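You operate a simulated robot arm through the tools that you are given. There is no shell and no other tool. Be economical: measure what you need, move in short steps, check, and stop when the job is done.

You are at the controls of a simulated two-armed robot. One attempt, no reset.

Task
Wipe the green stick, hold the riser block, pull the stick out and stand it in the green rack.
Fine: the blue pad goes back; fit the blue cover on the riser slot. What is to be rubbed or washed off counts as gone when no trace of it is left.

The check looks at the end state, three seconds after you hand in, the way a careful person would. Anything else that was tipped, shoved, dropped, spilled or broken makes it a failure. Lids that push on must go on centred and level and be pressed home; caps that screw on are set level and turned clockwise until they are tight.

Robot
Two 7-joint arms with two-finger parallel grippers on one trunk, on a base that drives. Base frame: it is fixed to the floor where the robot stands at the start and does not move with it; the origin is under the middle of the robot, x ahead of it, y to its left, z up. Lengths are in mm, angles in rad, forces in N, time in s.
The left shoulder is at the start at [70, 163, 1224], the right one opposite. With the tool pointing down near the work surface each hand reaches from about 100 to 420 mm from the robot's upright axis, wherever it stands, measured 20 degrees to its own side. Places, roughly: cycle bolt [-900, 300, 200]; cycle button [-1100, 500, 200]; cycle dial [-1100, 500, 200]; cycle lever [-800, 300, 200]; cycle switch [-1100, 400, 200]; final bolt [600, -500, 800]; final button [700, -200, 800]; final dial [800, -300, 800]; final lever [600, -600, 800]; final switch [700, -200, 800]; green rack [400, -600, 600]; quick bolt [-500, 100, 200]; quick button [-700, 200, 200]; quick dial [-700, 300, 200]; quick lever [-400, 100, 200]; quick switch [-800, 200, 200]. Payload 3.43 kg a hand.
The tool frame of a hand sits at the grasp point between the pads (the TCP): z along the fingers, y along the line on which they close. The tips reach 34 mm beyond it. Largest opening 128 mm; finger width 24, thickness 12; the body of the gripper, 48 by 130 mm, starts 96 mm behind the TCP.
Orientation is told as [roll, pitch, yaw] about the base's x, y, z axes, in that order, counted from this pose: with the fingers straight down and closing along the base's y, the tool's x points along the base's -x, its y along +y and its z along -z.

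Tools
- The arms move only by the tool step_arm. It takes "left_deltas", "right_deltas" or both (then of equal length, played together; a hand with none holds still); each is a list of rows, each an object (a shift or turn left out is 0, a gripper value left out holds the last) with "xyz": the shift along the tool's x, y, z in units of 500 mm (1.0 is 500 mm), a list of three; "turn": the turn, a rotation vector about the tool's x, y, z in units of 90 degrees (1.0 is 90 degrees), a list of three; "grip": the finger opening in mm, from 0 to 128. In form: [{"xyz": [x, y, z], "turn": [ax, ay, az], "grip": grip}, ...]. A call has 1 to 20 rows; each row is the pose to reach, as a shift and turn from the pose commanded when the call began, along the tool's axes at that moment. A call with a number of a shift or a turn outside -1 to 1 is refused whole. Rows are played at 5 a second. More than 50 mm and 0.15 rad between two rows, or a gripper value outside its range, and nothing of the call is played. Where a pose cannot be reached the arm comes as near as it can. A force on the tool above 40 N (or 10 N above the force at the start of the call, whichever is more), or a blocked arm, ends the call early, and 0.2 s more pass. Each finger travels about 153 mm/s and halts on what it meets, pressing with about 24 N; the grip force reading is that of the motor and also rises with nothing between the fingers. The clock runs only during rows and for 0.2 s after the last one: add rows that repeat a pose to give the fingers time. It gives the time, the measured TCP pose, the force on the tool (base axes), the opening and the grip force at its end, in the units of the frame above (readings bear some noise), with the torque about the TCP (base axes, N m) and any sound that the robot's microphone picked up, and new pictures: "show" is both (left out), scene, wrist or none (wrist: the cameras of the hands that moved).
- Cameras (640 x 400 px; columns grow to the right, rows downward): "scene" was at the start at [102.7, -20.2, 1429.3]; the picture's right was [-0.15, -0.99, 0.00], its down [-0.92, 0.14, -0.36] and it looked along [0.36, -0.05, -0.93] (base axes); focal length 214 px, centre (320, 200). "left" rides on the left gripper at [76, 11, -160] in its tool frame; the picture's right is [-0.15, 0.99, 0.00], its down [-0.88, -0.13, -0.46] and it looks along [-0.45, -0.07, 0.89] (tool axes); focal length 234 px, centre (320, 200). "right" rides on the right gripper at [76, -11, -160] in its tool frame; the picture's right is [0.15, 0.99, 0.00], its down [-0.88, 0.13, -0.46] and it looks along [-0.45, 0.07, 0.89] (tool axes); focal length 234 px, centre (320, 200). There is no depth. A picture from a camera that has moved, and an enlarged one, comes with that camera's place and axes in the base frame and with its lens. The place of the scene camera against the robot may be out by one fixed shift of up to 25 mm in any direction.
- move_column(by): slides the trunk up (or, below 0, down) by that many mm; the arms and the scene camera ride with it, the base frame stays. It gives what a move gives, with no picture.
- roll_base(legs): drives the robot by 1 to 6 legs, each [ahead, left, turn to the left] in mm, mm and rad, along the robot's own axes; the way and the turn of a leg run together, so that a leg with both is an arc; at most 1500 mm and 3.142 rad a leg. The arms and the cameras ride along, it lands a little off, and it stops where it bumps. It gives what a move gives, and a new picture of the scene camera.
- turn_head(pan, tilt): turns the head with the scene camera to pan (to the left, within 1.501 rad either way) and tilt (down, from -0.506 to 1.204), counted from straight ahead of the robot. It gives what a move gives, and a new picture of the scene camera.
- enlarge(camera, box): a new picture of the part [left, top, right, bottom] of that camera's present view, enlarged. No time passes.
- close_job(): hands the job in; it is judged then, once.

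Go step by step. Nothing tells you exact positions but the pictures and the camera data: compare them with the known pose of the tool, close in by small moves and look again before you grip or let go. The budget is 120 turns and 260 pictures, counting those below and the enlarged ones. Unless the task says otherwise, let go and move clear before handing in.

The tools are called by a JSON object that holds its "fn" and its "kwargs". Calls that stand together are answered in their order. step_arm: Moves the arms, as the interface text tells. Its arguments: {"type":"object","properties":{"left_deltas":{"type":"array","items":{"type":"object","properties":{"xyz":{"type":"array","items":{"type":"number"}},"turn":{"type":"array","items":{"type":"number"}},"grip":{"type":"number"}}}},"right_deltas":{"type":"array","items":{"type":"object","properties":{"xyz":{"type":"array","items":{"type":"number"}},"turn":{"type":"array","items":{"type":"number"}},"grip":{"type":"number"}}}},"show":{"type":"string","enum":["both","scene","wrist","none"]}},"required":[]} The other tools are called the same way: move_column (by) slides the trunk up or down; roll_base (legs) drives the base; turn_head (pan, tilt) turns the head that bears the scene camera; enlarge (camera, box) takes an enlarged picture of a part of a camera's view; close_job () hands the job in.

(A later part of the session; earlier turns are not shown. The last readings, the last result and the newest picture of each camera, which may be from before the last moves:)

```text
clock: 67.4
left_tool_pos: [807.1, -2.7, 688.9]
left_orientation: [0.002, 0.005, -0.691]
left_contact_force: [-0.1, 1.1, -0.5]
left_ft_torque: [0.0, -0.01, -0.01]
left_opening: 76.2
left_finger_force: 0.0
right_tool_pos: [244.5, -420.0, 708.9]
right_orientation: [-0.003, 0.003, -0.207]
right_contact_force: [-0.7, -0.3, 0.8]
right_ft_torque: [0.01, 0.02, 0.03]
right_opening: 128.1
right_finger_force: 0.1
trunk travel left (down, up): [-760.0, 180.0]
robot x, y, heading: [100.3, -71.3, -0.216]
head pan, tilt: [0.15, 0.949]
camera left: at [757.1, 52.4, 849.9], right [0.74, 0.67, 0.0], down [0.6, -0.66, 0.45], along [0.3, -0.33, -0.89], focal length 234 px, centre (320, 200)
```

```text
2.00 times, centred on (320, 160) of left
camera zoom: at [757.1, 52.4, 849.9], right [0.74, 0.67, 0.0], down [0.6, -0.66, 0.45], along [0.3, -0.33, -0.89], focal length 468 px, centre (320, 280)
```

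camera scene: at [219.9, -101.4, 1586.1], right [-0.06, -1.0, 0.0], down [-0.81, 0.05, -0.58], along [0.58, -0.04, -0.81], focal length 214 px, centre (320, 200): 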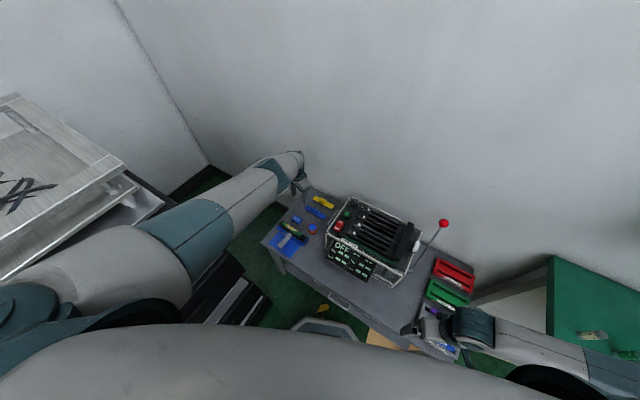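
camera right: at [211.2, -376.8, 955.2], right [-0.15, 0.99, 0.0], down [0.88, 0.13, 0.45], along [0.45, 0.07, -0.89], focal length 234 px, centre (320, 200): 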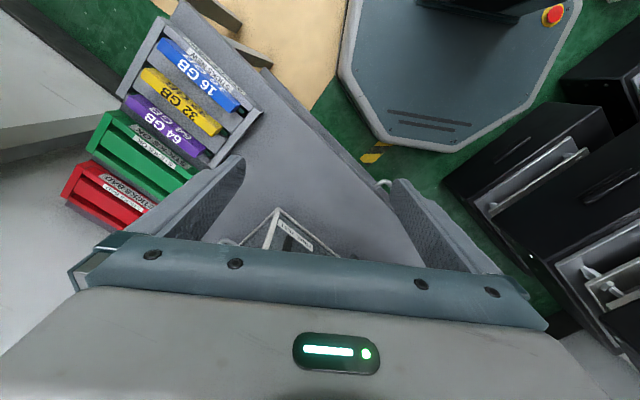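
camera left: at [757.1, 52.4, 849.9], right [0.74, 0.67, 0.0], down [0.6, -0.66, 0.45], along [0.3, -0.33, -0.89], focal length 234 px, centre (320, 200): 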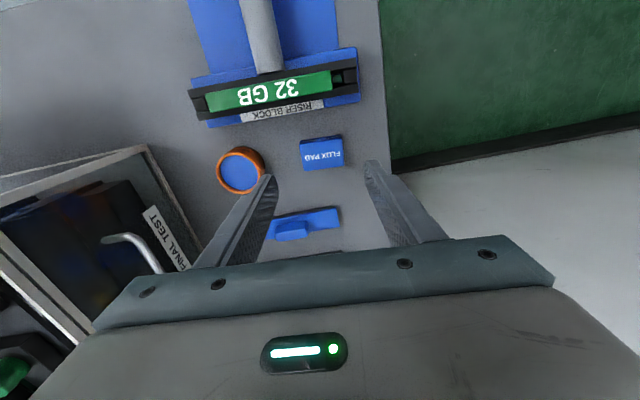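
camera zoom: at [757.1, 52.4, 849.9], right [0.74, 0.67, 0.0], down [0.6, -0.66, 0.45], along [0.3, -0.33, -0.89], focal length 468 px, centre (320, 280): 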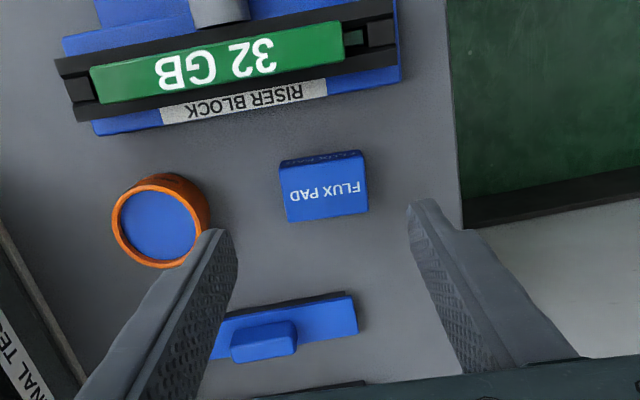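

Pad is back in place and level. Next I'll bring the left hand back over the handle and raise the trunk, before turning the base a little left so both arms can share the riser.

{"fn": "step_arm", "kwargs": {"left_deltas": [{"xyz": [0.03, 0, -0.06]}, {"xyz": [0.11, -0.03, -0.08]}, {"xyz": [0.19, -0.06, -0.08]}, {"xyz": [0.27, -0.09, -0.08]}, {"xyz": [0.338, -0.115, -0.06]}, {"xyz": [0.338, -0.115, -0.06]}], "show": "none"}}

{"fn": "move_column", "kwargs": {"by": 85}}

{"fn": "turn_head", "kwargs": {"pan": 0.8, "tilt": 0.8}}

```text
clock: 68.8
left_tool_pos: [654.3, 76.2, 713.4]
left_orientation: [0.005, 0.003, -0.69]
left_contact_force: [0.2, 0.0, 0.8]
left_ft_torque: [0.01, 0.01, -0.01]
left_opening: 76.2
left_finger_force: 0.2
left hand out of reach, approached as far as the arm can: row 4, 5, 6
right_tool_pos: [243.4, -420.8, 710.3]
right_orientation: [-0.002, 0.003, -0.208]
right_contact_force: [-1.3, 0.4, -0.8]
right_ft_torque: [0.05, -0.03, -0.01]
right_opening: 128.1
right_finger_force: 0.0
trunk travel left (down, up): [-760.0, 180.0]
robot x, y, heading: [99.6, -71.8, -0.217]
head pan, tilt: [0.15, 0.949]
```

```text
clock: 70.0
left_tool_pos: [655.0, 75.5, 799.1]
left_orientation: [0.004, 0.004, -0.69]
left_contact_force: [0.4, -0.3, -0.6]
left_ft_torque: [0.0, 0.0, -0.01]
left_opening: 76.0
left_finger_force: 0.0
right_tool_pos: [244.1, -421.5, 795.4]
right_orientation: [-0.003, 0.004, -0.207]
right_contact_force: [-0.4, 0.2, 0.6]
right_ft_torque: [0.0, -0.01, -0.01]
right_opening: 127.9
right_finger_force: 0.1
trunk travel left (down, up): [-845.0, 95.0]
robot x, y, heading: [102.6, -72.7, -0.212]
head pan, tilt: [0.15, 0.949]
```

```text
clock: 71.0
left_tool_pos: [653.5, 75.4, 800.1]
left_orientation: [0.004, 0.003, -0.691]
left_contact_force: [-0.2, -0.1, -0.3]
left_ft_torque: [0.01, -0.03, 0.0]
left_opening: 75.9
left_finger_force: 0.0
right_tool_pos: [243.3, -420.9, 795.2]
right_orientation: [-0.002, 0.003, -0.208]
right_contact_force: [-0.7, 0.3, 0.6]
right_ft_torque: [-0.02, 0.01, -0.01]
right_opening: 128.2
right_finger_force: 0.0
trunk travel left (down, up): [-845.0, 95.0]
robot x, y, heading: [101.1, -69.9, -0.222]
head pan, tilt: [0.799, 0.799]
camera scene: at [213.2, -51.6, 1597.8], right [0.55, -0.83, 0.0], down [-0.6, -0.39, -0.7], along [0.58, 0.38, -0.72], focal length 214 px, centre (320, 200)
```

scene: 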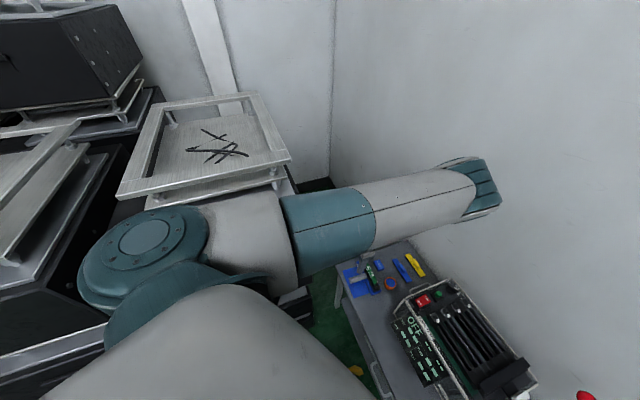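

The upper arm clears the tray as the elbow swings inward. I'll turn the base back left about 0.2 and shift it slightly left, so the right arm can try the stick.

{"fn": "roll_base", "kwargs": {"legs": [[30, 35, 0.2]]}}

{"fn": "turn_head", "kwargs": {"pan": 0.0, "tilt": 0.95}}

```text
clock: 72.3
left_tool_pos: [655.0, 201.0, 798.1]
left_orientation: [-0.002, -0.005, -0.505]
left_contact_force: [-0.4, 0.4, 0.5]
left_ft_torque: [0.04, 0.01, -0.01]
left_opening: 76.0
left_finger_force: 0.1
right_tool_pos: [337.4, -358.1, 795.4]
right_orientation: [-0.004, 0.005, -0.022]
right_contact_force: [-0.2, 0.2, 0.0]
right_ft_torque: [-0.03, 0.02, 0.0]
right_opening: 128.1
right_finger_force: 0.0
trunk travel left (down, up): [-845.0, 95.0]
robot x, y, heading: [132.7, -44.9, -0.034]
head pan, tilt: [0.799, 0.799]
stopped in leg 1: the force on the tool passed its limit at 57 N (the readings are from after the stop); the commanded pose is now the measured one
camera scene: at [239.1, 0.7, 1597.6], right [0.69, -0.72, 0.0], down [-0.52, -0.5, -0.7], along [0.5, 0.48, -0.72], focal length 214 px, centre (320, 200)
```

scene: 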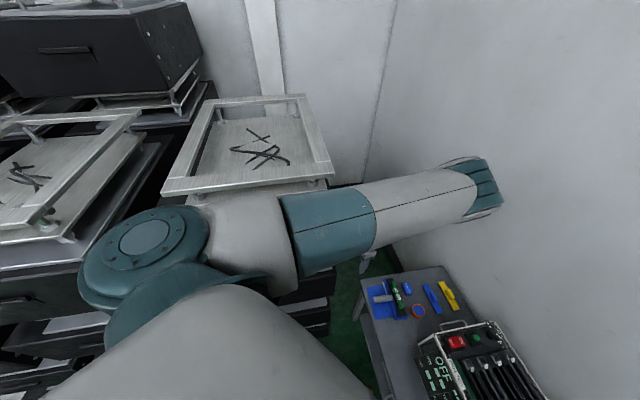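

```text
clock: 73.4
left_tool_pos: [653.9, 200.6, 799.8]
left_orientation: [0.001, -0.006, -0.504]
left_contact_force: [0.3, 0.0, -0.1]
left_ft_torque: [0.03, 0.02, -0.01]
left_opening: 76.1
left_finger_force: 0.1
right_tool_pos: [337.1, -359.2, 796.1]
right_orientation: [-0.001, 0.004, -0.023]
right_contact_force: [0.2, -0.2, -0.4]
right_ft_torque: [-0.01, 0.0, -0.05]
right_opening: 127.8
right_finger_force: 0.1
trunk travel left (down, up): [-845.0, 95.0]
robot x, y, heading: [132.8, -44.7, -0.034]
head pan, tilt: [0.0, 0.949]
camera scene: at [252.2, -59.2, 1586.2], right [-0.03, -1.0, 0.0], down [-0.81, 0.02, -0.58], along [0.58, -0.02, -0.81], focal length 214 px, centre (320, 200)
```

scene: 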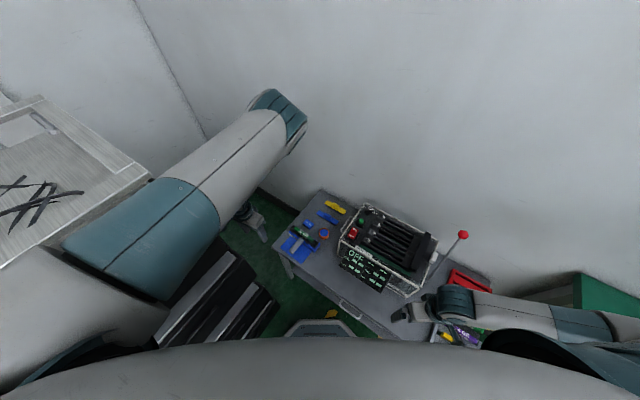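

The left hand bumped something out at left during the turn, but everything looks in place. I'll move the left hand back toward the handle and restore its table-aligned yaw.

{"fn": "step_arm", "kwargs": {"left_deltas": [{"xyz": [-0.02, -0.06, 0.03], "turn": [0, 0, 0.04]}, {"xyz": [-0.04, -0.12, 0.06], "turn": [0, 0, 0.08]}, {"xyz": [-0.077, -0.17, 0.09], "turn": [0, 0, 0.115]}, {"xyz": [-0.077, -0.198, 0.11], "turn": [0, 0, 0.115]}, {"xyz": [-0.077, -0.198, 0.11], "turn": [0, 0, 0.115]}], "show": "wrist"}}

```text
clock: 74.6
left_tool_pos: [677.7, 156.8, 716.9]
left_orientation: [0.001, -0.004, -0.686]
left_contact_force: [-0.1, 0.4, 0.0]
left_ft_torque: [0.03, 0.0, 0.0]
left_opening: 76.2
left_finger_force: 0.1
left hand out of reach, approached as far as the arm can: row 1, 2, 3, 4, 5
right_tool_pos: [336.7, -358.4, 795.8]
right_orientation: [-0.001, 0.003, -0.023]
right_contact_force: [0.8, 0.3, 0.3]
right_ft_torque: [0.01, 0.02, -0.02]
right_opening: 128.3
right_finger_force: 0.1
trunk travel left (down, up): [-845.0, 95.0]
robot x, y, heading: [129.8, -44.2, -0.035]
head pan, tilt: [0.0, 0.949]
camera left: at [626.2, 212.9, 875.5], right [0.74, 0.67, 0.0], down [0.6, -0.66, 0.46], along [0.31, -0.34, -0.89], focal length 234 px, centre (320, 200)
```

left: 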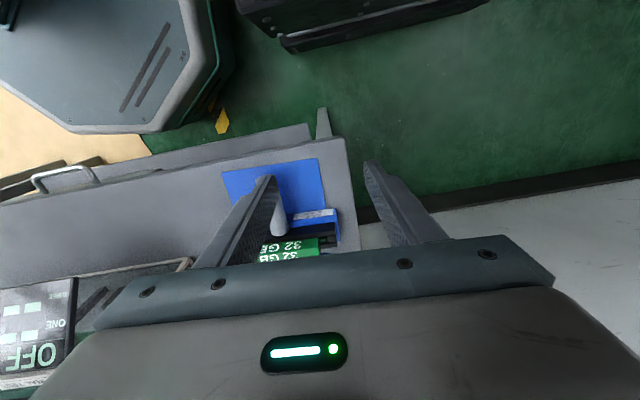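

I'll tilt the hand so the fingers point forward and down, moving the wrist back toward the robot, and then work inward.

{"fn": "step_arm", "kwargs": {"left_deltas": [{"turn": [0, -0.08, 0]}, {"turn": [0, -0.16, 0]}, {"turn": [0, -0.24, 0]}, {"turn": [0, -0.32, 0]}, {"turn": [0, -0.4, 0]}, {"turn": [0, -0.45, 0], "xyz": [0, -0.04, 0.02]}, {"turn": [0, -0.45, 0], "xyz": [0, -0.1, 0.04]}, {"turn": [0, -0.45, 0], "xyz": [0, -0.14, 0.06]}, {"turn": [0, -0.45, 0], "xyz": [0, -0.14, 0.06]}], "show": "wrist"}}

```text
clock: 75.5
left_tool_pos: [689.9, 146.0, 722.2]
left_orientation: [0.007, -0.416, -0.7]
left_contact_force: [2.9, -3.3, 0.9]
left_ft_torque: [0.3, 0.22, 0.04]
left_opening: 75.9
left_finger_force: 0.0
right_tool_pos: [336.9, -361.1, 795.2]
right_orientation: [-0.003, 0.005, -0.024]
right_contact_force: [-0.6, 0.4, -1.0]
right_ft_torque: [-0.04, 0.03, -0.03]
right_opening: 128.0
right_finger_force: 0.1
trunk travel left (down, up): [-845.0, 95.0]
robot x, y, heading: [130.3, -44.0, -0.033]
head pan, tilt: [0.0, 0.949]
stopped in row 4 (left hand): the force on the tool passed its limit at 82 N (the readings are from after the stop); the commanded pose is now the measured one
camera left: at [594.7, 239.9, 838.0], right [0.74, 0.67, 0.07], down [0.39, -0.5, 0.77], along [0.55, -0.54, -0.63], focal length 234 px, centre (320, 200)
```

left: 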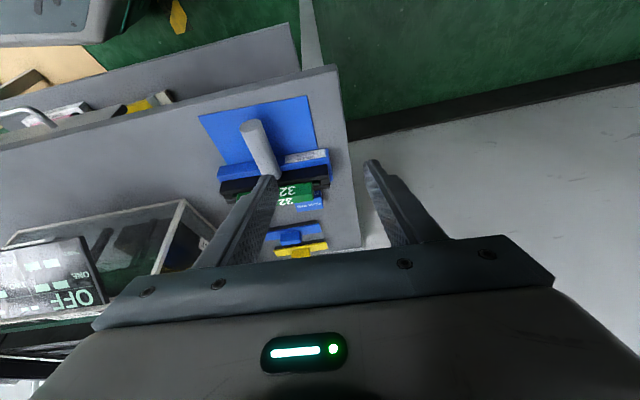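

The back of the hand touched the tray stack. Moving right, away from it, keeping the partial tilt.

{"fn": "step_arm", "kwargs": {"left_deltas": [{"xyz": [0, -0.04, 0]}, {"xyz": [0, -0.08, 0]}, {"xyz": [0, -0.12, 0.0]}, {"xyz": [0, -0.15, 0.0]}, {"xyz": [0, -0.15, 0.0]}], "show": "wrist"}}

{"fn": "turn_head", "kwargs": {"pan": 0.7, "tilt": 0.75}}

```text
clock: 76.2
left_tool_pos: [676.0, 123.3, 718.2]
left_orientation: [0.015, -0.428, -0.714]
left_contact_force: [7.5, -10.2, -0.9]
left_ft_torque: [1.2, 0.86, 0.46]
left_opening: 75.9
left_finger_force: 0.1
left hand out of reach, approached as far as the arm can: row 2, 3
right_tool_pos: [334.5, -360.2, 795.6]
right_orientation: [0.0, 0.003, -0.03]
right_contact_force: [-1.0, 0.3, 0.1]
right_ft_torque: [-0.03, -0.02, 0.01]
right_opening: 128.1
right_finger_force: 0.1
trunk travel left (down, up): [-845.0, 95.0]
robot x, y, heading: [133.5, -45.6, -0.043]
head pan, tilt: [0.0, 0.949]
stopped in row 3 (left hand): the force on the tool passed its limit at 60 N (the readings are from after the stop); the commanded pose is now the measured one
camera left: at [579.0, 218.3, 832.2], right [0.74, 0.66, 0.07], down [0.37, -0.5, 0.78], along [0.55, -0.55, -0.62], focal length 234 px, centre (320, 200)
```

left: 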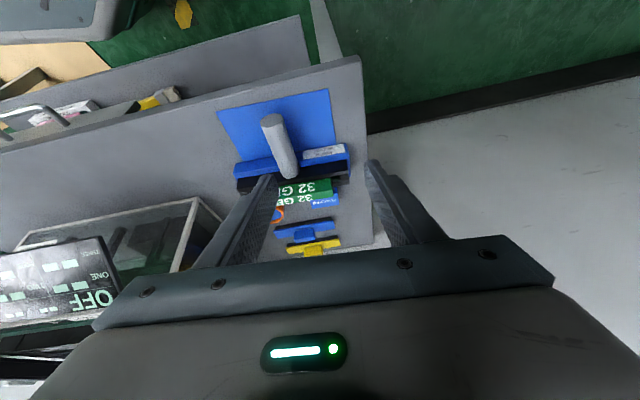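

```text
clock: 77.3
left_tool_pos: [674.6, 122.6, 717.3]
left_orientation: [0.014, -0.425, -0.714]
left_contact_force: [10.0, -14.2, -0.8]
left_ft_torque: [1.59, 1.16, 0.55]
left_opening: 75.8
left_finger_force: 0.2
right_tool_pos: [337.8, -360.8, 794.9]
right_orientation: [-0.002, 0.005, -0.028]
right_contact_force: [1.5, 0.1, -0.7]
right_ft_torque: [0.01, 0.0, 0.02]
right_opening: 127.8
right_finger_force: 0.0
trunk travel left (down, up): [-845.0, 95.0]
robot x, y, heading: [137.5, -43.0, -0.037]
head pan, tilt: [0.7, 0.75]
camera scene: at [247.5, -9.3, 1601.7], right [0.61, -0.79, 0.0], down [-0.54, -0.42, -0.73], along [0.58, 0.45, -0.68], focal length 214 px, centre (320, 200)
```

scene: 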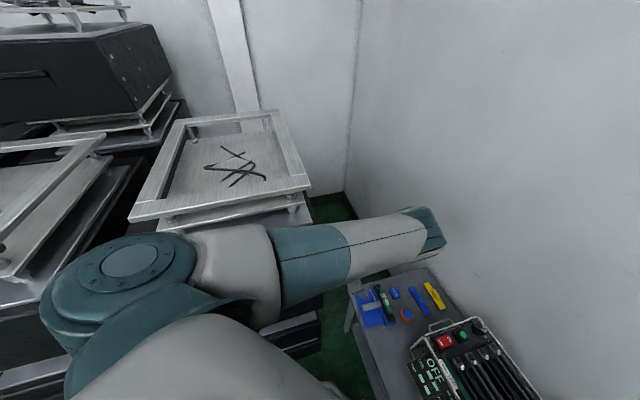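

Contact forces show the hand's back-left corner was touching the stack's face. I'll move away from it, toward the handle: right, forward and down.

{"fn": "step_arm", "kwargs": {"left_deltas": [{"xyz": [-0.012, -0.02, 0.03]}, {"xyz": [-0.024, -0.05, 0.06]}, {"xyz": [-0.034, -0.091, 0.092]}, {"xyz": [-0.034, -0.091, 0.092]}], "show": "wrist"}}

```text
clock: 78.3
left_tool_pos: [683.9, 112.2, 693.3]
left_orientation: [0.015, -0.424, -0.711]
left_contact_force: [-0.8, -0.6, -0.1]
left_ft_torque: [0.0, -0.04, -0.02]
left_opening: 76.1
left_finger_force: 0.0
left hand out of reach, approached as far as the arm can: row 1, 2, 3, 4
right_tool_pos: [336.6, -360.5, 795.9]
right_orientation: [-0.002, 0.004, -0.027]
right_contact_force: [0.1, 0.5, 0.3]
right_ft_torque: [0.01, -0.03, 0.03]
right_opening: 128.0
right_finger_force: 0.1
trunk travel left (down, up): [-845.0, 95.0]
robot x, y, heading: [128.5, -44.7, -0.037]
head pan, tilt: [0.7, 0.75]
camera left: at [588.2, 207.3, 807.8], right [0.74, 0.67, 0.07], down [0.38, -0.51, 0.78], along [0.55, -0.55, -0.63], focal length 234 px, centre (320, 200)
```

left: 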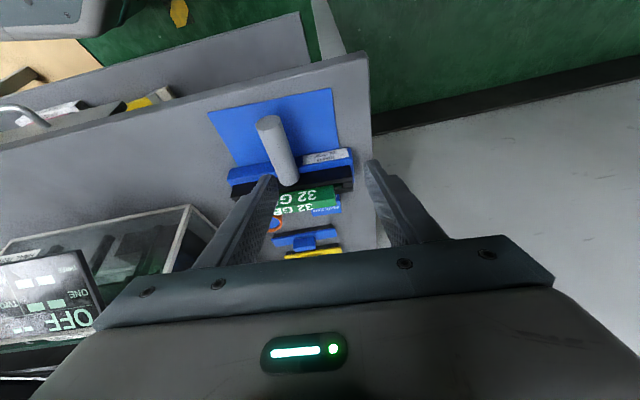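

Free of contact. Going lower while moving right so the fingers straddle the handle.

{"fn": "step_arm", "kwargs": {"left_deltas": [{"xyz": [0.016, 0, 0.035]}, {"xyz": [0.029, -0.02, 0.063]}, {"xyz": [0.029, -0.06, 0.063]}, {"xyz": [0.029, -0.09, 0.063]}, {"xyz": [0.029, -0.09, 0.063]}], "show": "wrist"}}

```text
clock: 79.5
left_tool_pos: [665.7, 94.2, 656.4]
left_orientation: [0.01, -0.426, -0.711]
left_contact_force: [0.3, -0.7, 0.1]
left_ft_torque: [0.02, -0.03, 0.03]
left_opening: 76.2
left_finger_force: 0.2
left hand out of reach, approached as far as the arm can: row 3, 4, 5
right_tool_pos: [336.3, -360.5, 795.5]
right_orientation: [-0.001, 0.004, -0.029]
right_contact_force: [-0.8, 1.0, -0.3]
right_ft_torque: [0.0, 0.0, 0.02]
right_opening: 127.9
right_finger_force: 0.0
trunk travel left (down, up): [-845.0, 95.0]
robot x, y, heading: [136.7, -47.0, -0.035]
head pan, tilt: [0.7, 0.75]
camera left: at [570.7, 190.2, 769.3], right [0.74, 0.66, 0.07], down [0.38, -0.5, 0.78], along [0.55, -0.55, -0.62], focal length 234 px, centre (320, 200)
```

left: 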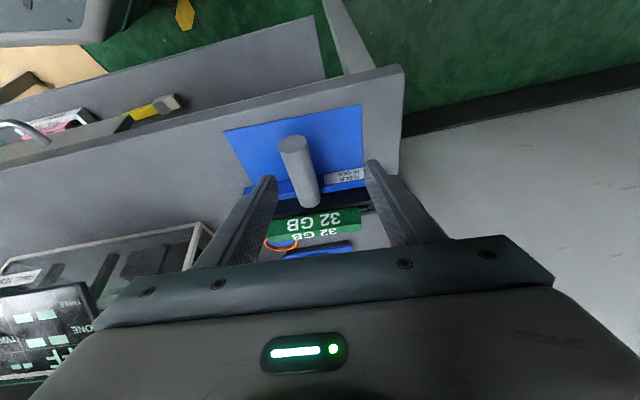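

Nearly straddling. Continue down and slightly forward, with a last bit of right.

{"fn": "step_arm", "kwargs": {"left_deltas": [{"xyz": [0.006, -0.01, 0.03]}, {"xyz": [0.012, -0.02, 0.06]}, {"xyz": [0.016, -0.03, 0.085]}, {"xyz": [0.016, -0.03, 0.085]}], "show": "wrist"}}

{"fn": "enlarge", "kwargs": {"camera": "left", "box": [220, 90, 420, 250]}}

```text
clock: 80.5
left_tool_pos: [664.4, 77.4, 611.9]
left_orientation: [0.014, -0.426, -0.713]
left_contact_force: [-0.8, 0.8, 0.2]
left_ft_torque: [-0.02, 0.02, 0.0]
left_opening: 76.1
left_finger_force: 0.2
right_tool_pos: [335.6, -359.9, 794.9]
right_orientation: [-0.001, 0.004, -0.027]
right_contact_force: [-0.6, -0.2, -0.7]
right_ft_torque: [-0.01, 0.02, 0.0]
right_opening: 128.1
right_finger_force: 0.0
trunk travel left (down, up): [-845.0, 95.0]
robot x, y, heading: [134.6, -46.5, -0.037]
head pan, tilt: [0.7, 0.75]
camera left: at [569.0, 172.8, 726.7], right [0.74, 0.66, 0.07], down [0.38, -0.51, 0.78], along [0.55, -0.55, -0.63], focal length 234 px, centre (320, 200)
```

left: 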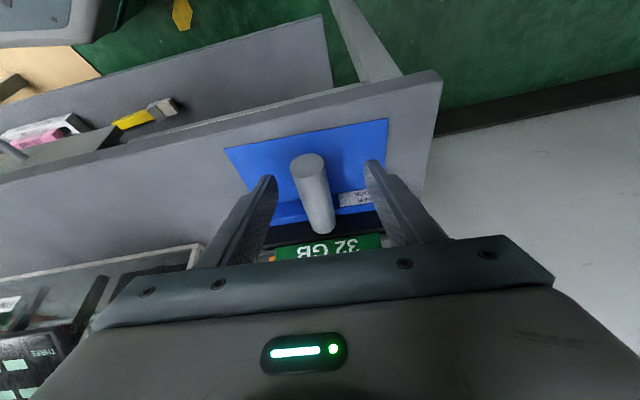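

```text
2.50 times, centred on (320, 170) of left
camera zoom: at [569.0, 172.8, 726.7], right [0.74, 0.66, 0.07], down [0.38, -0.51, 0.78], along [0.55, -0.55, -0.63], focal length 585 px, centre (320, 275)
```

zoom: 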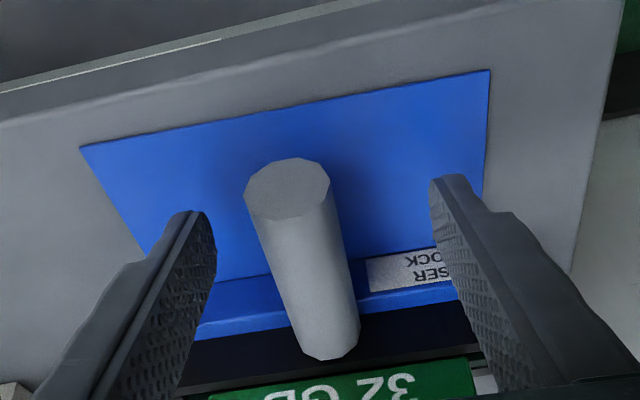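

Well straddled. I'll shift 7 mm right, 8 mm deeper along the fingers, and close on the handle.

{"fn": "step_arm", "kwargs": {"left_deltas": [{"xyz": [0, -0.015, 0.008]}, {"xyz": [0, -0.015, 0.016]}, {"xyz": [0, -0.015, 0.016], "grip": 45}, {"xyz": [0, -0.015, 0.016], "grip": 10}, {"xyz": [0, -0.015, 0.016], "grip": 10}], "show": "none"}}

{"fn": "enlarge", "kwargs": {"camera": "left", "box": [220, 90, 420, 250]}}

```text
clock: 81.7
left_tool_pos: [664.4, 72.2, 604.4]
left_orientation: [0.015, -0.423, -0.713]
left_contact_force: [-0.4, 0.1, -0.5]
left_ft_torque: [0.12, 0.1, 0.04]
left_opening: 27.3
left_finger_force: 24.2
right_tool_pos: [337.0, -360.9, 794.0]
right_orientation: [-0.003, 0.003, -0.028]
right_contact_force: [-0.4, -0.5, -0.4]
right_ft_torque: [-0.01, -0.03, -0.01]
right_opening: 128.0
right_finger_force: 0.1
trunk travel left (down, up): [-845.0, 95.0]
robot x, y, heading: [133.9, -45.1, -0.037]
head pan, tilt: [0.7, 0.75]
```

```text
2.50 times, centred on (320, 170) of left
camera zoom: at [567.7, 165.7, 718.9], right [0.74, 0.67, 0.07], down [0.38, -0.51, 0.78], along [0.55, -0.55, -0.63], focal length 585 px, centre (320, 275)
```

zoom: 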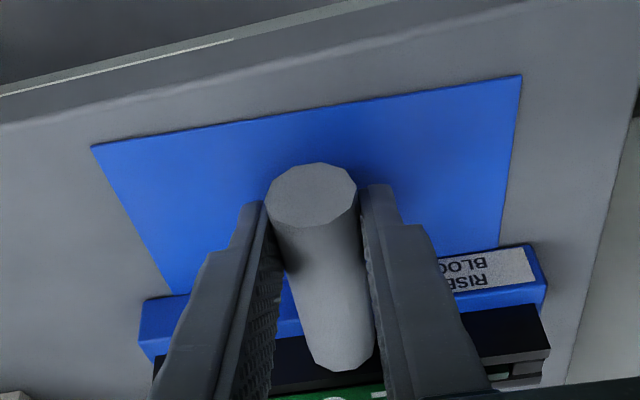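

The riser handle is held firmly. Now the right arm: I'll raise it, and yaw it so that it closes across the stick.

{"fn": "step_arm", "kwargs": {"right_deltas": [{"xyz": [0, 0, -0.03], "turn": [0, 0, -0.083]}, {"xyz": [0, 0, -0.06], "turn": [0, 0, -0.166]}, {"xyz": [0, 0, -0.09], "turn": [0, 0, -0.249]}, {"xyz": [0, 0, -0.1], "turn": [0, 0, -0.332]}, {"xyz": [0, 0, -0.1], "turn": [0, 0, -0.415]}, {"xyz": [0, 0, -0.1], "turn": [0, 0, -0.498]}, {"xyz": [0, 0, -0.1], "turn": [0, 0, -0.581]}, {"xyz": [0, 0, -0.1], "turn": [0, 0, -0.581]}], "show": "none"}}

{"fn": "turn_head", "kwargs": {"pan": 0.1, "tilt": 0.8}}

```text
clock: 83.5
left_tool_pos: [663.6, 70.4, 604.1]
left_orientation: [0.014, -0.423, -0.711]
left_contact_force: [0.9, 0.1, -1.0]
left_ft_torque: [0.11, 0.14, -0.05]
left_opening: 27.1
left_finger_force: 24.0
right_tool_pos: [335.2, -361.0, 844.7]
right_orientation: [0.002, 0.003, 0.887]
right_contact_force: [0.1, 0.0, 0.7]
right_ft_torque: [-0.02, -0.02, -0.03]
right_opening: 127.9
right_finger_force: 0.1
trunk travel left (down, up): [-845.0, 95.0]
robot x, y, heading: [133.3, -45.1, -0.035]
head pan, tilt: [0.7, 0.75]
```

```text
clock: 84.5
left_tool_pos: [663.5, 70.7, 604.0]
left_orientation: [0.014, -0.425, -0.711]
left_contact_force: [0.3, -0.1, 0.4]
left_ft_torque: [0.11, 0.13, 0.02]
left_opening: 27.2
left_finger_force: 24.3
right_tool_pos: [335.6, -361.2, 846.1]
right_orientation: [0.002, 0.003, 0.884]
right_contact_force: [-0.4, -0.2, -0.2]
right_ft_torque: [0.01, 0.0, 0.01]
right_opening: 127.7
right_finger_force: 0.1
trunk travel left (down, up): [-845.0, 95.0]
robot x, y, heading: [137.1, -44.9, -0.037]
head pan, tilt: [0.099, 0.799]
camera scene: at [261.2, -52.9, 1597.8], right [0.06, -1.0, 0.0], down [-0.72, -0.05, -0.7], along [0.7, 0.04, -0.72], focal length 214 px, centre (320, 200)
```

scene: 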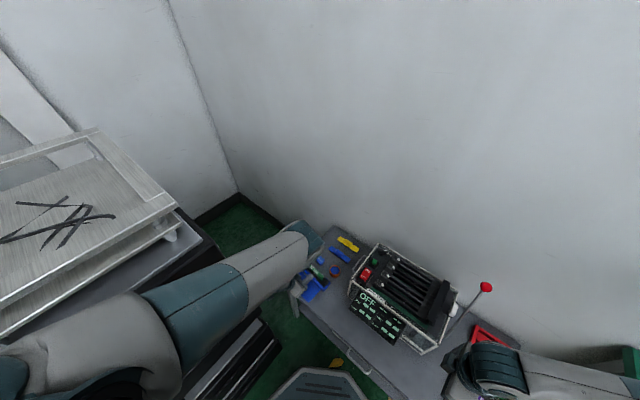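

Now moving the right hand along the table's front toward the stick, tilting so the wrist leans to the right.

{"fn": "step_arm", "kwargs": {"right_deltas": [{"xyz": [-0.08, 0, 0], "turn": [0, -0.06, 0]}, {"xyz": [-0.16, 0, 0], "turn": [0, -0.12, 0]}, {"xyz": [-0.24, 0, 0], "turn": [0, -0.18, 0]}, {"xyz": [-0.32, 0, 0], "turn": [0, -0.24, 0]}, {"xyz": [-0.4, 0.005, 0], "turn": [0, -0.3, 0]}, {"xyz": [-0.48, 0.01, 0], "turn": [0, -0.36, 0]}, {"xyz": [-0.55, 0.015, 0], "turn": [0, -0.42, 0]}, {"xyz": [-0.607, 0.019, 0], "turn": [0, -0.444, 0]}, {"xyz": [-0.607, 0.019, 0], "turn": [0, -0.444, 0]}], "show": "both"}}

```text
clock: 86.5
left_tool_pos: [663.2, 70.5, 604.8]
left_orientation: [0.015, -0.425, -0.711]
left_contact_force: [-0.2, -0.4, -0.6]
left_ft_torque: [0.09, 0.11, 0.02]
left_opening: 27.3
left_finger_force: 23.6
right_tool_pos: [522.2, -120.0, 846.3]
right_orientation: [0.004, -0.695, 0.882]
right_contact_force: [-0.4, -0.7, 1.0]
right_ft_torque: [0.0, -0.02, -0.01]
right_opening: 127.9
right_finger_force: 0.0
trunk travel left (down, up): [-845.0, 95.0]
robot x, y, heading: [132.8, -46.2, -0.039]
head pan, tilt: [0.099, 0.799]
camera scene: at [260.9, -53.5, 1597.7], right [0.06, -1.0, 0.0], down [-0.72, -0.04, -0.7], along [0.7, 0.04, -0.72], focal length 214 px, centre (320, 200)
camera right: at [428.5, -251.4, 920.4], right [-0.84, 0.54, -0.09], down [0.14, 0.38, 0.91], along [0.53, 0.75, -0.4], focal length 234 px, centre (320, 200)
```

scene: 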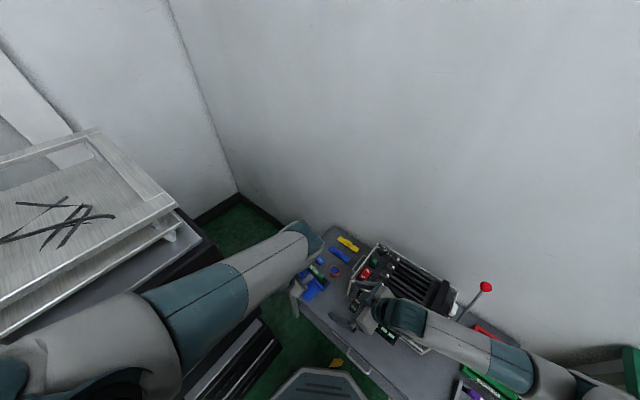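
right: 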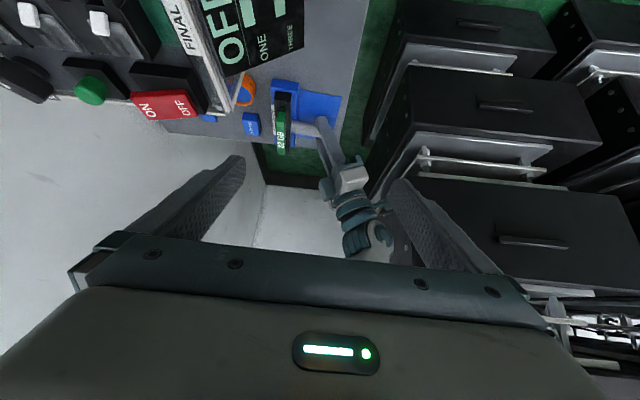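

Reached fully, and the view confirms the layout. Now I'll narrow the fingers to 50 mm and approach above the stick with less tilt.

{"fn": "step_arm", "kwargs": {"right_deltas": [{"xyz": [-0.027, -0.021, 0.069], "turn": [0, 0.03, 0], "grip": 50}, {"xyz": [-0.053, -0.042, 0.138], "turn": [0, 0.06, 0], "grip": 50}, {"xyz": [-0.08, -0.063, 0.207], "turn": [0, 0.09, 0], "grip": 50}, {"xyz": [-0.107, -0.084, 0.276], "turn": [0, 0.12, 0], "grip": 50}, {"xyz": [-0.133, -0.105, 0.345], "turn": [0, 0.15, 0], "grip": 50}, {"xyz": [-0.16, -0.126, 0.414], "turn": [0, 0.188, 0], "grip": 50}, {"xyz": [-0.186, -0.147, 0.483], "turn": [0, 0.188, 0], "grip": 50}, {"xyz": [-0.186, -0.147, 0.483], "turn": [0, 0.188, 0], "grip": 50}], "show": "both"}}

{"fn": "enlarge", "kwargs": {"camera": "right", "box": [220, 60, 420, 260]}}

```text
clock: 88.3
left_tool_pos: [664.3, 71.1, 603.7]
left_orientation: [0.015, -0.425, -0.712]
left_contact_force: [-0.5, 0.6, 0.6]
left_ft_torque: [-0.11, 0.09, -0.01]
left_opening: 27.3
left_finger_force: 23.8
right_tool_pos: [722.8, 9.1, 718.1]
right_orientation: [0.004, -0.398, 0.883]
right_contact_force: [0.0, -0.4, 0.6]
right_ft_torque: [0.01, 0.0, -0.03]
right_opening: 50.2
right_finger_force: 0.0
trunk travel left (down, up): [-845.0, 95.0]
robot x, y, heading: [132.0, -45.1, -0.036]
head pan, tilt: [0.099, 0.799]
camera scene: at [261.0, -53.7, 1597.8], right [0.06, -1.0, 0.0], down [-0.72, -0.04, -0.7], along [0.7, 0.04, -0.72], focal length 214 px, centre (320, 200)
camera right: at [647.2, -100.3, 835.5], right [-0.85, 0.52, -0.05], down [0.3, 0.57, 0.76], along [0.43, 0.63, -0.65], focal length 234 px, centre (320, 200)
```

scene: 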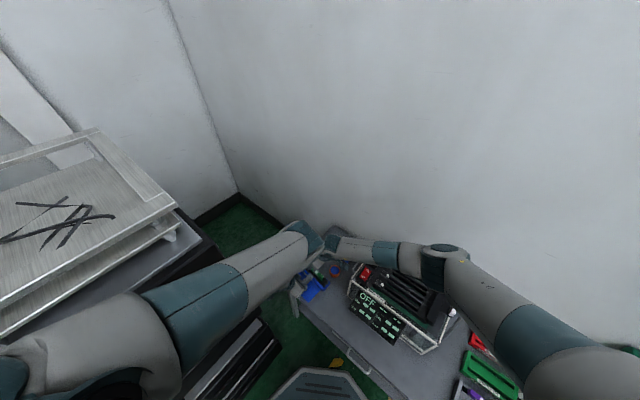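
right: 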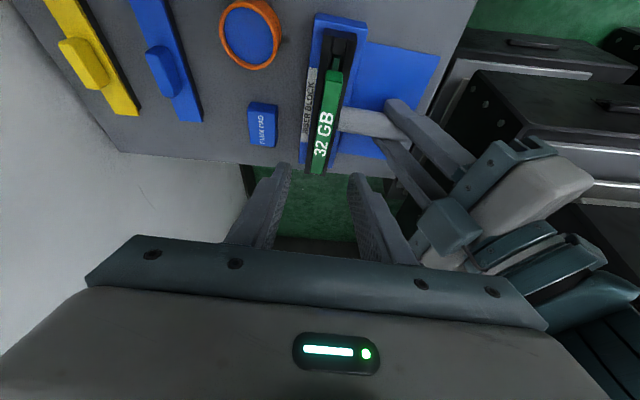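

```text
2.00 times, centred on (320, 160) of right
camera zoom: at [647.2, -100.3, 835.5], right [-0.85, 0.52, -0.05], down [0.3, 0.57, 0.76], along [0.43, 0.63, -0.65], focal length 468 px, centre (320, 280)
```

zoom: 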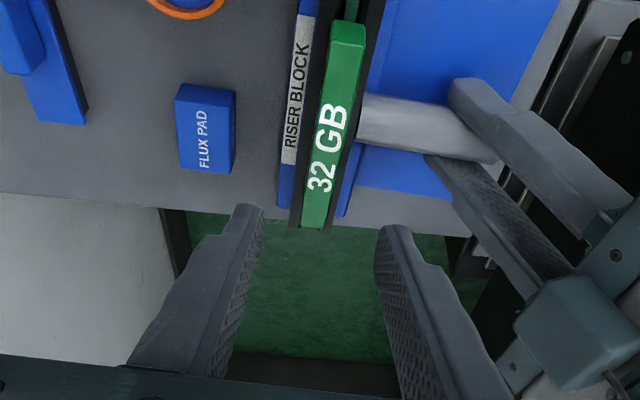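

Aligned across the stick within about 1 mm. Descending most of the way and rechecking.

{"fn": "step_arm", "kwargs": {"right_deltas": [{"xyz": [0.026, -0.002, 0.045]}, {"xyz": [0.05, -0.002, 0.088]}, {"xyz": [0.05, -0.002, 0.088]}], "show": "none"}}

{"fn": "enlarge", "kwargs": {"camera": "right", "box": [240, 90, 400, 250]}}

```text
clock: 89.1
left_tool_pos: [663.9, 69.6, 605.6]
left_orientation: [0.014, -0.425, -0.714]
left_contact_force: [0.1, 0.3, 0.3]
left_ft_torque: [0.0, 0.09, -0.02]
left_opening: 27.1
left_finger_force: 23.8
right_tool_pos: [718.4, 5.3, 668.1]
right_orientation: [0.003, -0.397, 0.883]
right_contact_force: [0.7, -0.7, 0.8]
right_ft_torque: [0.0, 0.02, 0.02]
right_opening: 50.2
right_finger_force: 0.0
trunk travel left (down, up): [-845.0, 95.0]
robot x, y, heading: [132.7, -48.1, -0.035]
head pan, tilt: [0.099, 0.799]
```

```text
2.50 times, centred on (320, 170) of right
camera zoom: at [643.7, -104.1, 785.8], right [-0.85, 0.52, -0.05], down [0.3, 0.57, 0.76], along [0.43, 0.63, -0.65], focal length 585 px, centre (320, 275)
```

zoom: 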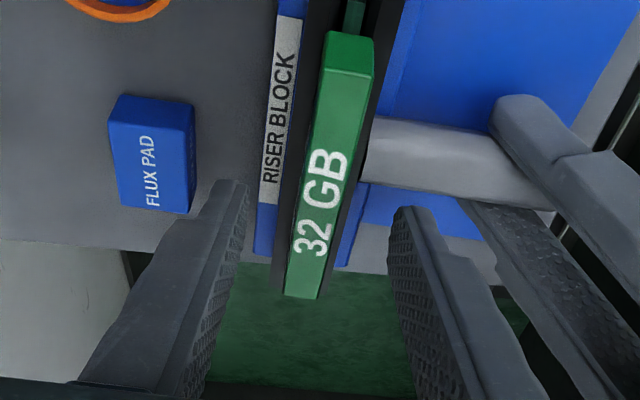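

Good alignment. Descending the last 18 mm and closing on the stick.

{"fn": "step_arm", "kwargs": {"right_deltas": [{"xyz": [0.008, 0.0, 0.018]}, {"xyz": [0.014, 0.0, 0.033]}, {"xyz": [0.014, 0.0, 0.033]}], "show": "none"}}

{"fn": "enlarge", "kwargs": {"camera": "right", "box": [240, 90, 400, 250]}}

```text
clock: 89.9
left_tool_pos: [664.2, 71.2, 604.5]
left_orientation: [0.015, -0.423, -0.712]
left_contact_force: [0.0, 0.7, -0.5]
left_ft_torque: [0.04, 0.07, 0.01]
left_opening: 27.3
left_finger_force: 24.5
right_tool_pos: [717.4, 4.2, 650.0]
right_orientation: [0.002, -0.4, 0.884]
right_contact_force: [0.2, 0.1, 0.1]
right_ft_torque: [0.02, 0.0, 0.0]
right_opening: 50.0
right_finger_force: 0.1
trunk travel left (down, up): [-845.0, 95.0]
robot x, y, heading: [131.8, -44.2, -0.037]
head pan, tilt: [0.099, 0.799]
```

```text
2.50 times, centred on (320, 170) of right
camera zoom: at [642.9, -104.8, 767.7], right [-0.85, 0.52, -0.06], down [0.3, 0.57, 0.76], along [0.43, 0.63, -0.65], focal length 585 px, centre (320, 275)
```

zoom: 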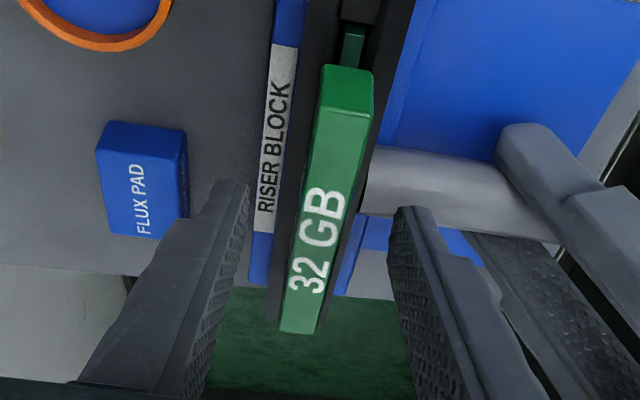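

{"fn": "step_arm", "kwargs": {"right_deltas": [{"xyz": [0.002, 0.008, 0.005]}, {"xyz": [0.004, 0.008, 0.01]}, {"xyz": [0.004, 0.008, 0.01], "grip": 30}, {"xyz": [0.004, 0.008, 0.01], "grip": 5}, {"xyz": [0.004, 0.008, 0.01], "grip": 5}], "show": "none"}}

{"fn": "enlarge", "kwargs": {"camera": "right", "box": [240, 90, 400, 250]}}

```text
clock: 91.1
left_tool_pos: [661.9, 71.7, 604.6]
left_orientation: [0.014, -0.422, -0.713]
left_contact_force: [-10.7, 5.0, 5.2]
left_ft_torque: [-0.34, -0.28, 0.11]
left_opening: 27.4
left_finger_force: 23.8
right_tool_pos: [717.8, 4.1, 643.8]
right_orientation: [-0.001, -0.398, 0.883]
right_contact_force: [11.7, -5.9, -2.8]
right_ft_torque: [-0.29, -0.38, -0.53]
right_opening: 15.2
right_finger_force: 24.7
trunk travel left (down, up): [-845.0, 95.0]
robot x, y, heading: [137.3, -43.1, -0.029]
head pan, tilt: [0.099, 0.799]
```

```text
2.50 times, centred on (320, 170) of right
camera zoom: at [640.9, -104.1, 762.6], right [-0.85, 0.52, -0.06], down [0.3, 0.57, 0.76], along [0.43, 0.63, -0.65], focal length 585 px, centre (320, 275)
```

zoom: 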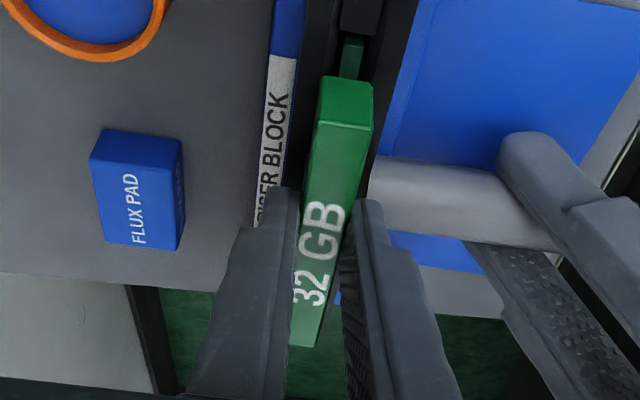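

Stick gripped at 15 mm. I'll relieve the sideways load slightly, then pull straight up.

{"fn": "step_arm", "kwargs": {"right_deltas": [{"xyz": [0, -0.006, 0]}, {"xyz": [-0.004, -0.006, -0.009]}, {"xyz": [-0.008, -0.006, -0.018]}, {"xyz": [-0.016, -0.006, -0.037]}, {"xyz": [-0.023, -0.006, -0.055]}, {"xyz": [-0.031, -0.006, -0.074]}, {"xyz": [-0.039, -0.006, -0.092]}, {"xyz": [-0.047, -0.006, -0.11]}], "show": "wrist"}}

```text
clock: 92.9
left_tool_pos: [664.2, 71.9, 603.9]
left_orientation: [0.014, -0.423, -0.713]
left_contact_force: [-0.8, -0.4, -1.0]
left_ft_torque: [0.09, 0.08, 0.0]
left_opening: 27.2
left_finger_force: 24.2
right_tool_pos: [719.7, 4.7, 704.5]
right_orientation: [0.003, -0.398, 0.882]
right_contact_force: [0.2, -0.2, -0.7]
right_ft_torque: [0.01, 0.02, -0.04]
right_opening: 15.0
right_finger_force: 24.3
trunk travel left (down, up): [-845.0, 95.0]
robot x, y, heading: [129.4, -42.6, -0.041]
head pan, tilt: [0.099, 0.799]
camera right: at [643.0, -103.9, 822.3], right [-0.85, 0.52, -0.05], down [0.3, 0.57, 0.76], along [0.43, 0.63, -0.65], focal length 234 px, centre (320, 200)
```

right: 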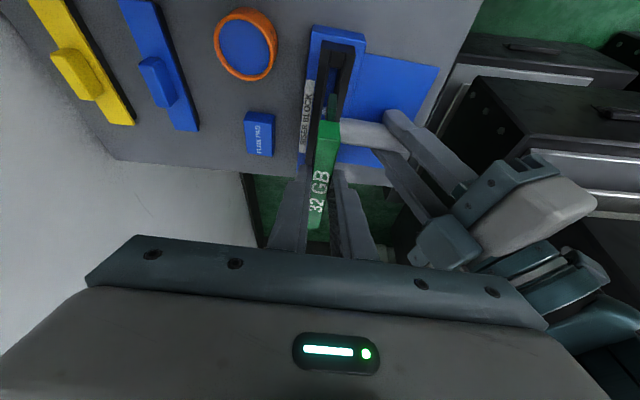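

The stick is out and the riser didn't move. Lifting higher and retracting the right arm along its approach path.

{"fn": "step_arm", "kwargs": {"right_deltas": [{"xyz": [-0.031, 0, -0.074]}, {"xyz": [-0.062, 0, -0.147]}, {"xyz": [0.01, 0.03, -0.2]}, {"xyz": [0.08, 0.06, -0.25]}, {"xyz": [0.15, 0.09, -0.3]}, {"xyz": [0.22, 0.12, -0.36]}, {"xyz": [0.3, 0.147, -0.434]}, {"xyz": [0.3, 0.147, -0.434]}], "show": "both"}}

{"fn": "enlarge", "kwargs": {"camera": "left", "box": [200, 60, 440, 260]}}

```text
refused: row 7 steps farther than a row can; nothing moved
```

```text
2.00 times, centred on (320, 160) of left
camera zoom: at [567.9, 165.7, 719.0], right [0.74, 0.67, 0.07], down [0.38, -0.51, 0.78], along [0.55, -0.55, -0.63], focal length 468 px, centre (320, 280)
```

zoom: 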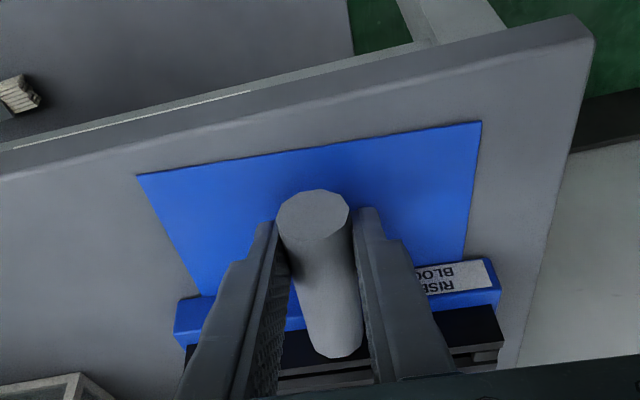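

{"fn": "step_arm", "kwargs": {"right_deltas": [{"xyz": [-0.031, 0, -0.074]}, {"xyz": [-0.062, 0, -0.147]}, {"xyz": [0.0, 0.03, -0.2]}, {"xyz": [0.06, 0.055, -0.25]}, {"xyz": [0.12, 0.08, -0.3]}, {"xyz": [0.18, 0.105, -0.35]}, {"xyz": [0.24, 0.13, -0.4]}, {"xyz": [0.3, 0.147, -0.434]}, {"xyz": [0.3, 0.147, -0.434]}], "show": "both"}}

```text
clock: 94.9
left_tool_pos: [663.3, 71.1, 604.7]
left_orientation: [0.011, -0.425, -0.713]
left_contact_force: [0.0, -0.5, -2.8]
left_ft_torque: [0.08, 0.08, -0.02]
left_opening: 27.0
left_finger_force: 24.4
right_tool_pos: [519.8, -121.6, 847.8]
right_orientation: [0.002, -0.4, 0.883]
right_contact_force: [-0.1, 0.1, -0.6]
right_ft_torque: [-0.02, -0.02, 0.0]
right_opening: 14.7
right_finger_force: 24.2
trunk travel left (down, up): [-845.0, 95.0]
robot x, y, heading: [132.3, -45.4, -0.036]
head pan, tilt: [0.099, 0.799]
camera scene: at [262.0, -52.1, 1597.7], right [0.06, -1.0, 0.0], down [-0.72, -0.05, -0.7], along [0.7, 0.04, -0.72], focal length 214 px, centre (320, 200)
camera right: at [444.9, -230.2, 964.8], right [-0.85, 0.52, -0.06], down [0.3, 0.57, 0.76], along [0.43, 0.63, -0.65], focal length 234 px, centre (320, 200)
```

scene: 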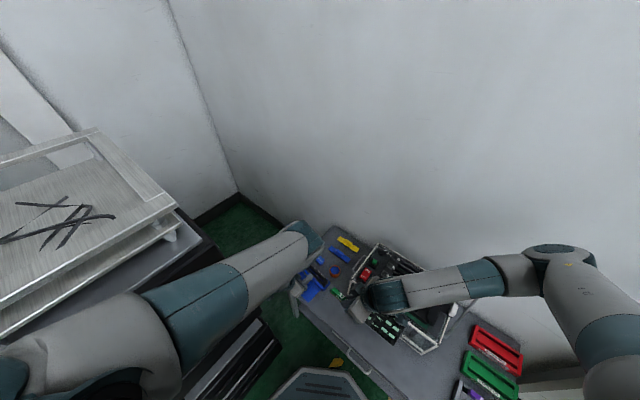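
right: 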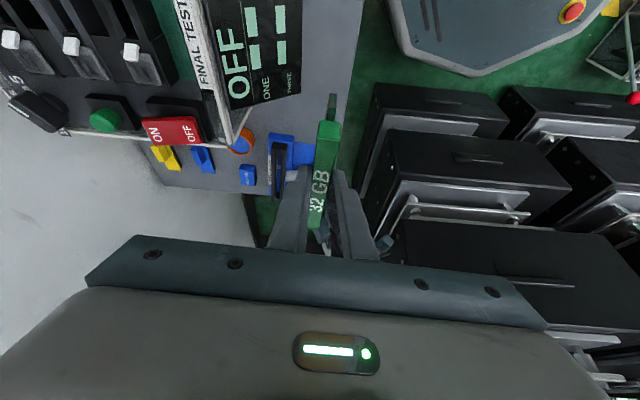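

The stick is safely retracted. Let me look at the green rack.

{"fn": "turn_head", "kwargs": {"pan": -0.7, "tilt": 1.0}}

{"fn": "enlarge", "kwargs": {"camera": "scene", "box": [310, 130, 470, 230]}}

```text
clock: 96.0
left_tool_pos: [663.2, 71.5, 605.1]
left_orientation: [0.014, -0.422, -0.711]
left_contact_force: [0.3, 0.3, -1.9]
left_ft_torque: [0.12, 0.07, 0.01]
left_opening: 27.3
left_finger_force: 24.5
right_tool_pos: [520.5, -119.9, 846.8]
right_orientation: [0.001, -0.398, 0.882]
right_contact_force: [0.8, 0.1, -0.7]
right_ft_torque: [0.0, 0.0, 0.0]
right_opening: 15.0
right_finger_force: 23.7
trunk travel left (down, up): [-845.0, 95.0]
robot x, y, heading: [137.1, -43.3, -0.036]
head pan, tilt: [-0.7, 1.0]
camera scene: at [232.6, -104.6, 1582.6], right [-0.67, -0.74, 0.0], down [-0.62, 0.56, -0.54], along [0.4, -0.36, -0.84], focal length 214 px, centre (320, 200)
```

scene: 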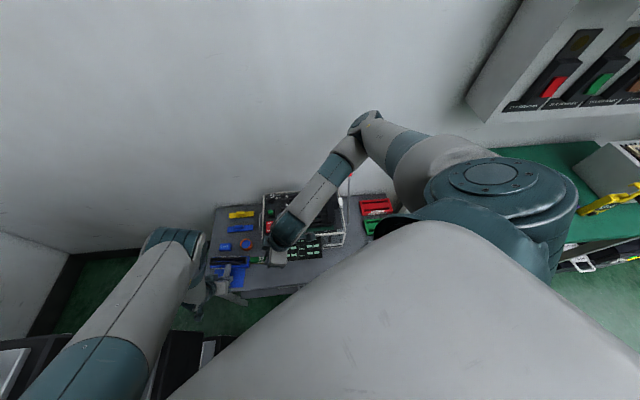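

```text
4.00 times, centred on (390, 180) of scene
camera zoom: at [232.6, -104.6, 1582.6], right [-0.67, -0.74, 0.0], down [-0.62, 0.56, -0.54], along [0.4, -0.36, -0.84], focal length 858 px, centre (40, 280)
```

zoom: 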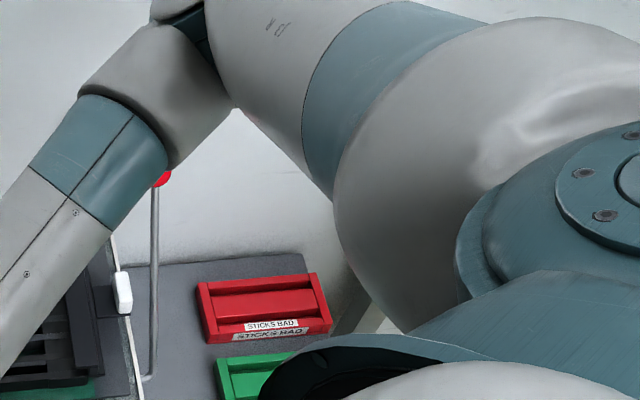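

The racks sit at about (358, -634), aligned roughly with the table's length. I'll retrace the right hand along the table front.

{"fn": "step_arm", "kwargs": {"right_deltas": [{"xyz": [0.07, -0.003, -0.03]}, {"xyz": [0.14, -0.005, -0.059]}, {"xyz": [0.21, -0.008, -0.089]}, {"xyz": [0.28, -0.01, -0.118]}, {"xyz": [0.35, -0.013, -0.148]}, {"xyz": [0.42, -0.015, -0.177]}, {"xyz": [0.49, -0.018, -0.207]}, {"xyz": [0.56, -0.02, -0.236]}, {"xyz": [0.56, -0.02, -0.236]}], "show": "both"}}

```text
clock: 98.0
left_tool_pos: [663.9, 70.6, 605.8]
left_orientation: [0.015, -0.426, -0.713]
left_contact_force: [0.8, -0.5, -1.4]
left_ft_torque: [0.08, 0.1, -0.02]
left_opening: 27.0
left_finger_force: 24.0
right_tool_pos: [334.7, -360.7, 850.2]
right_orientation: [0.001, -0.402, 0.885]
right_contact_force: [-0.3, 1.2, -0.6]
right_ft_torque: [-0.02, -0.04, -0.02]
right_opening: 15.0
right_finger_force: 24.1
trunk travel left (down, up): [-845.0, 95.0]
robot x, y, heading: [132.6, -43.4, -0.032]
head pan, tilt: [-0.7, 1.0]
camera scene: at [231.5, -104.6, 1582.7], right [-0.67, -0.74, 0.0], down [-0.62, 0.57, -0.54], along [0.4, -0.36, -0.84], focal length 214 px, centre (320, 200)
camera right: at [259.2, -469.8, 966.6], right [-0.85, 0.52, -0.06], down [0.3, 0.57, 0.76], along [0.43, 0.63, -0.65], focal length 234 px, centre (320, 200)
```

scene: 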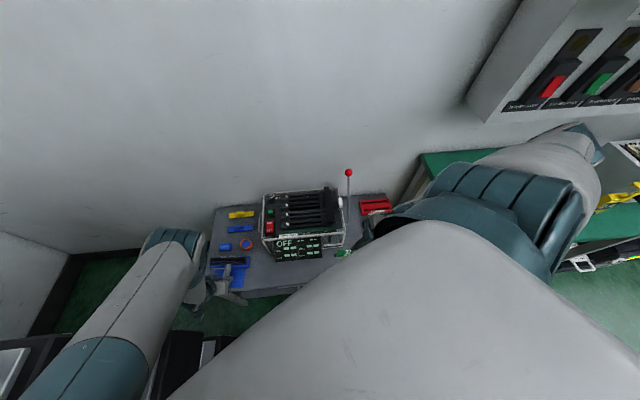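
right: 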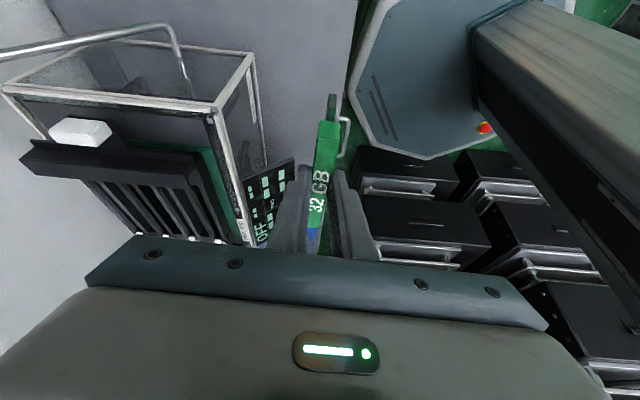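

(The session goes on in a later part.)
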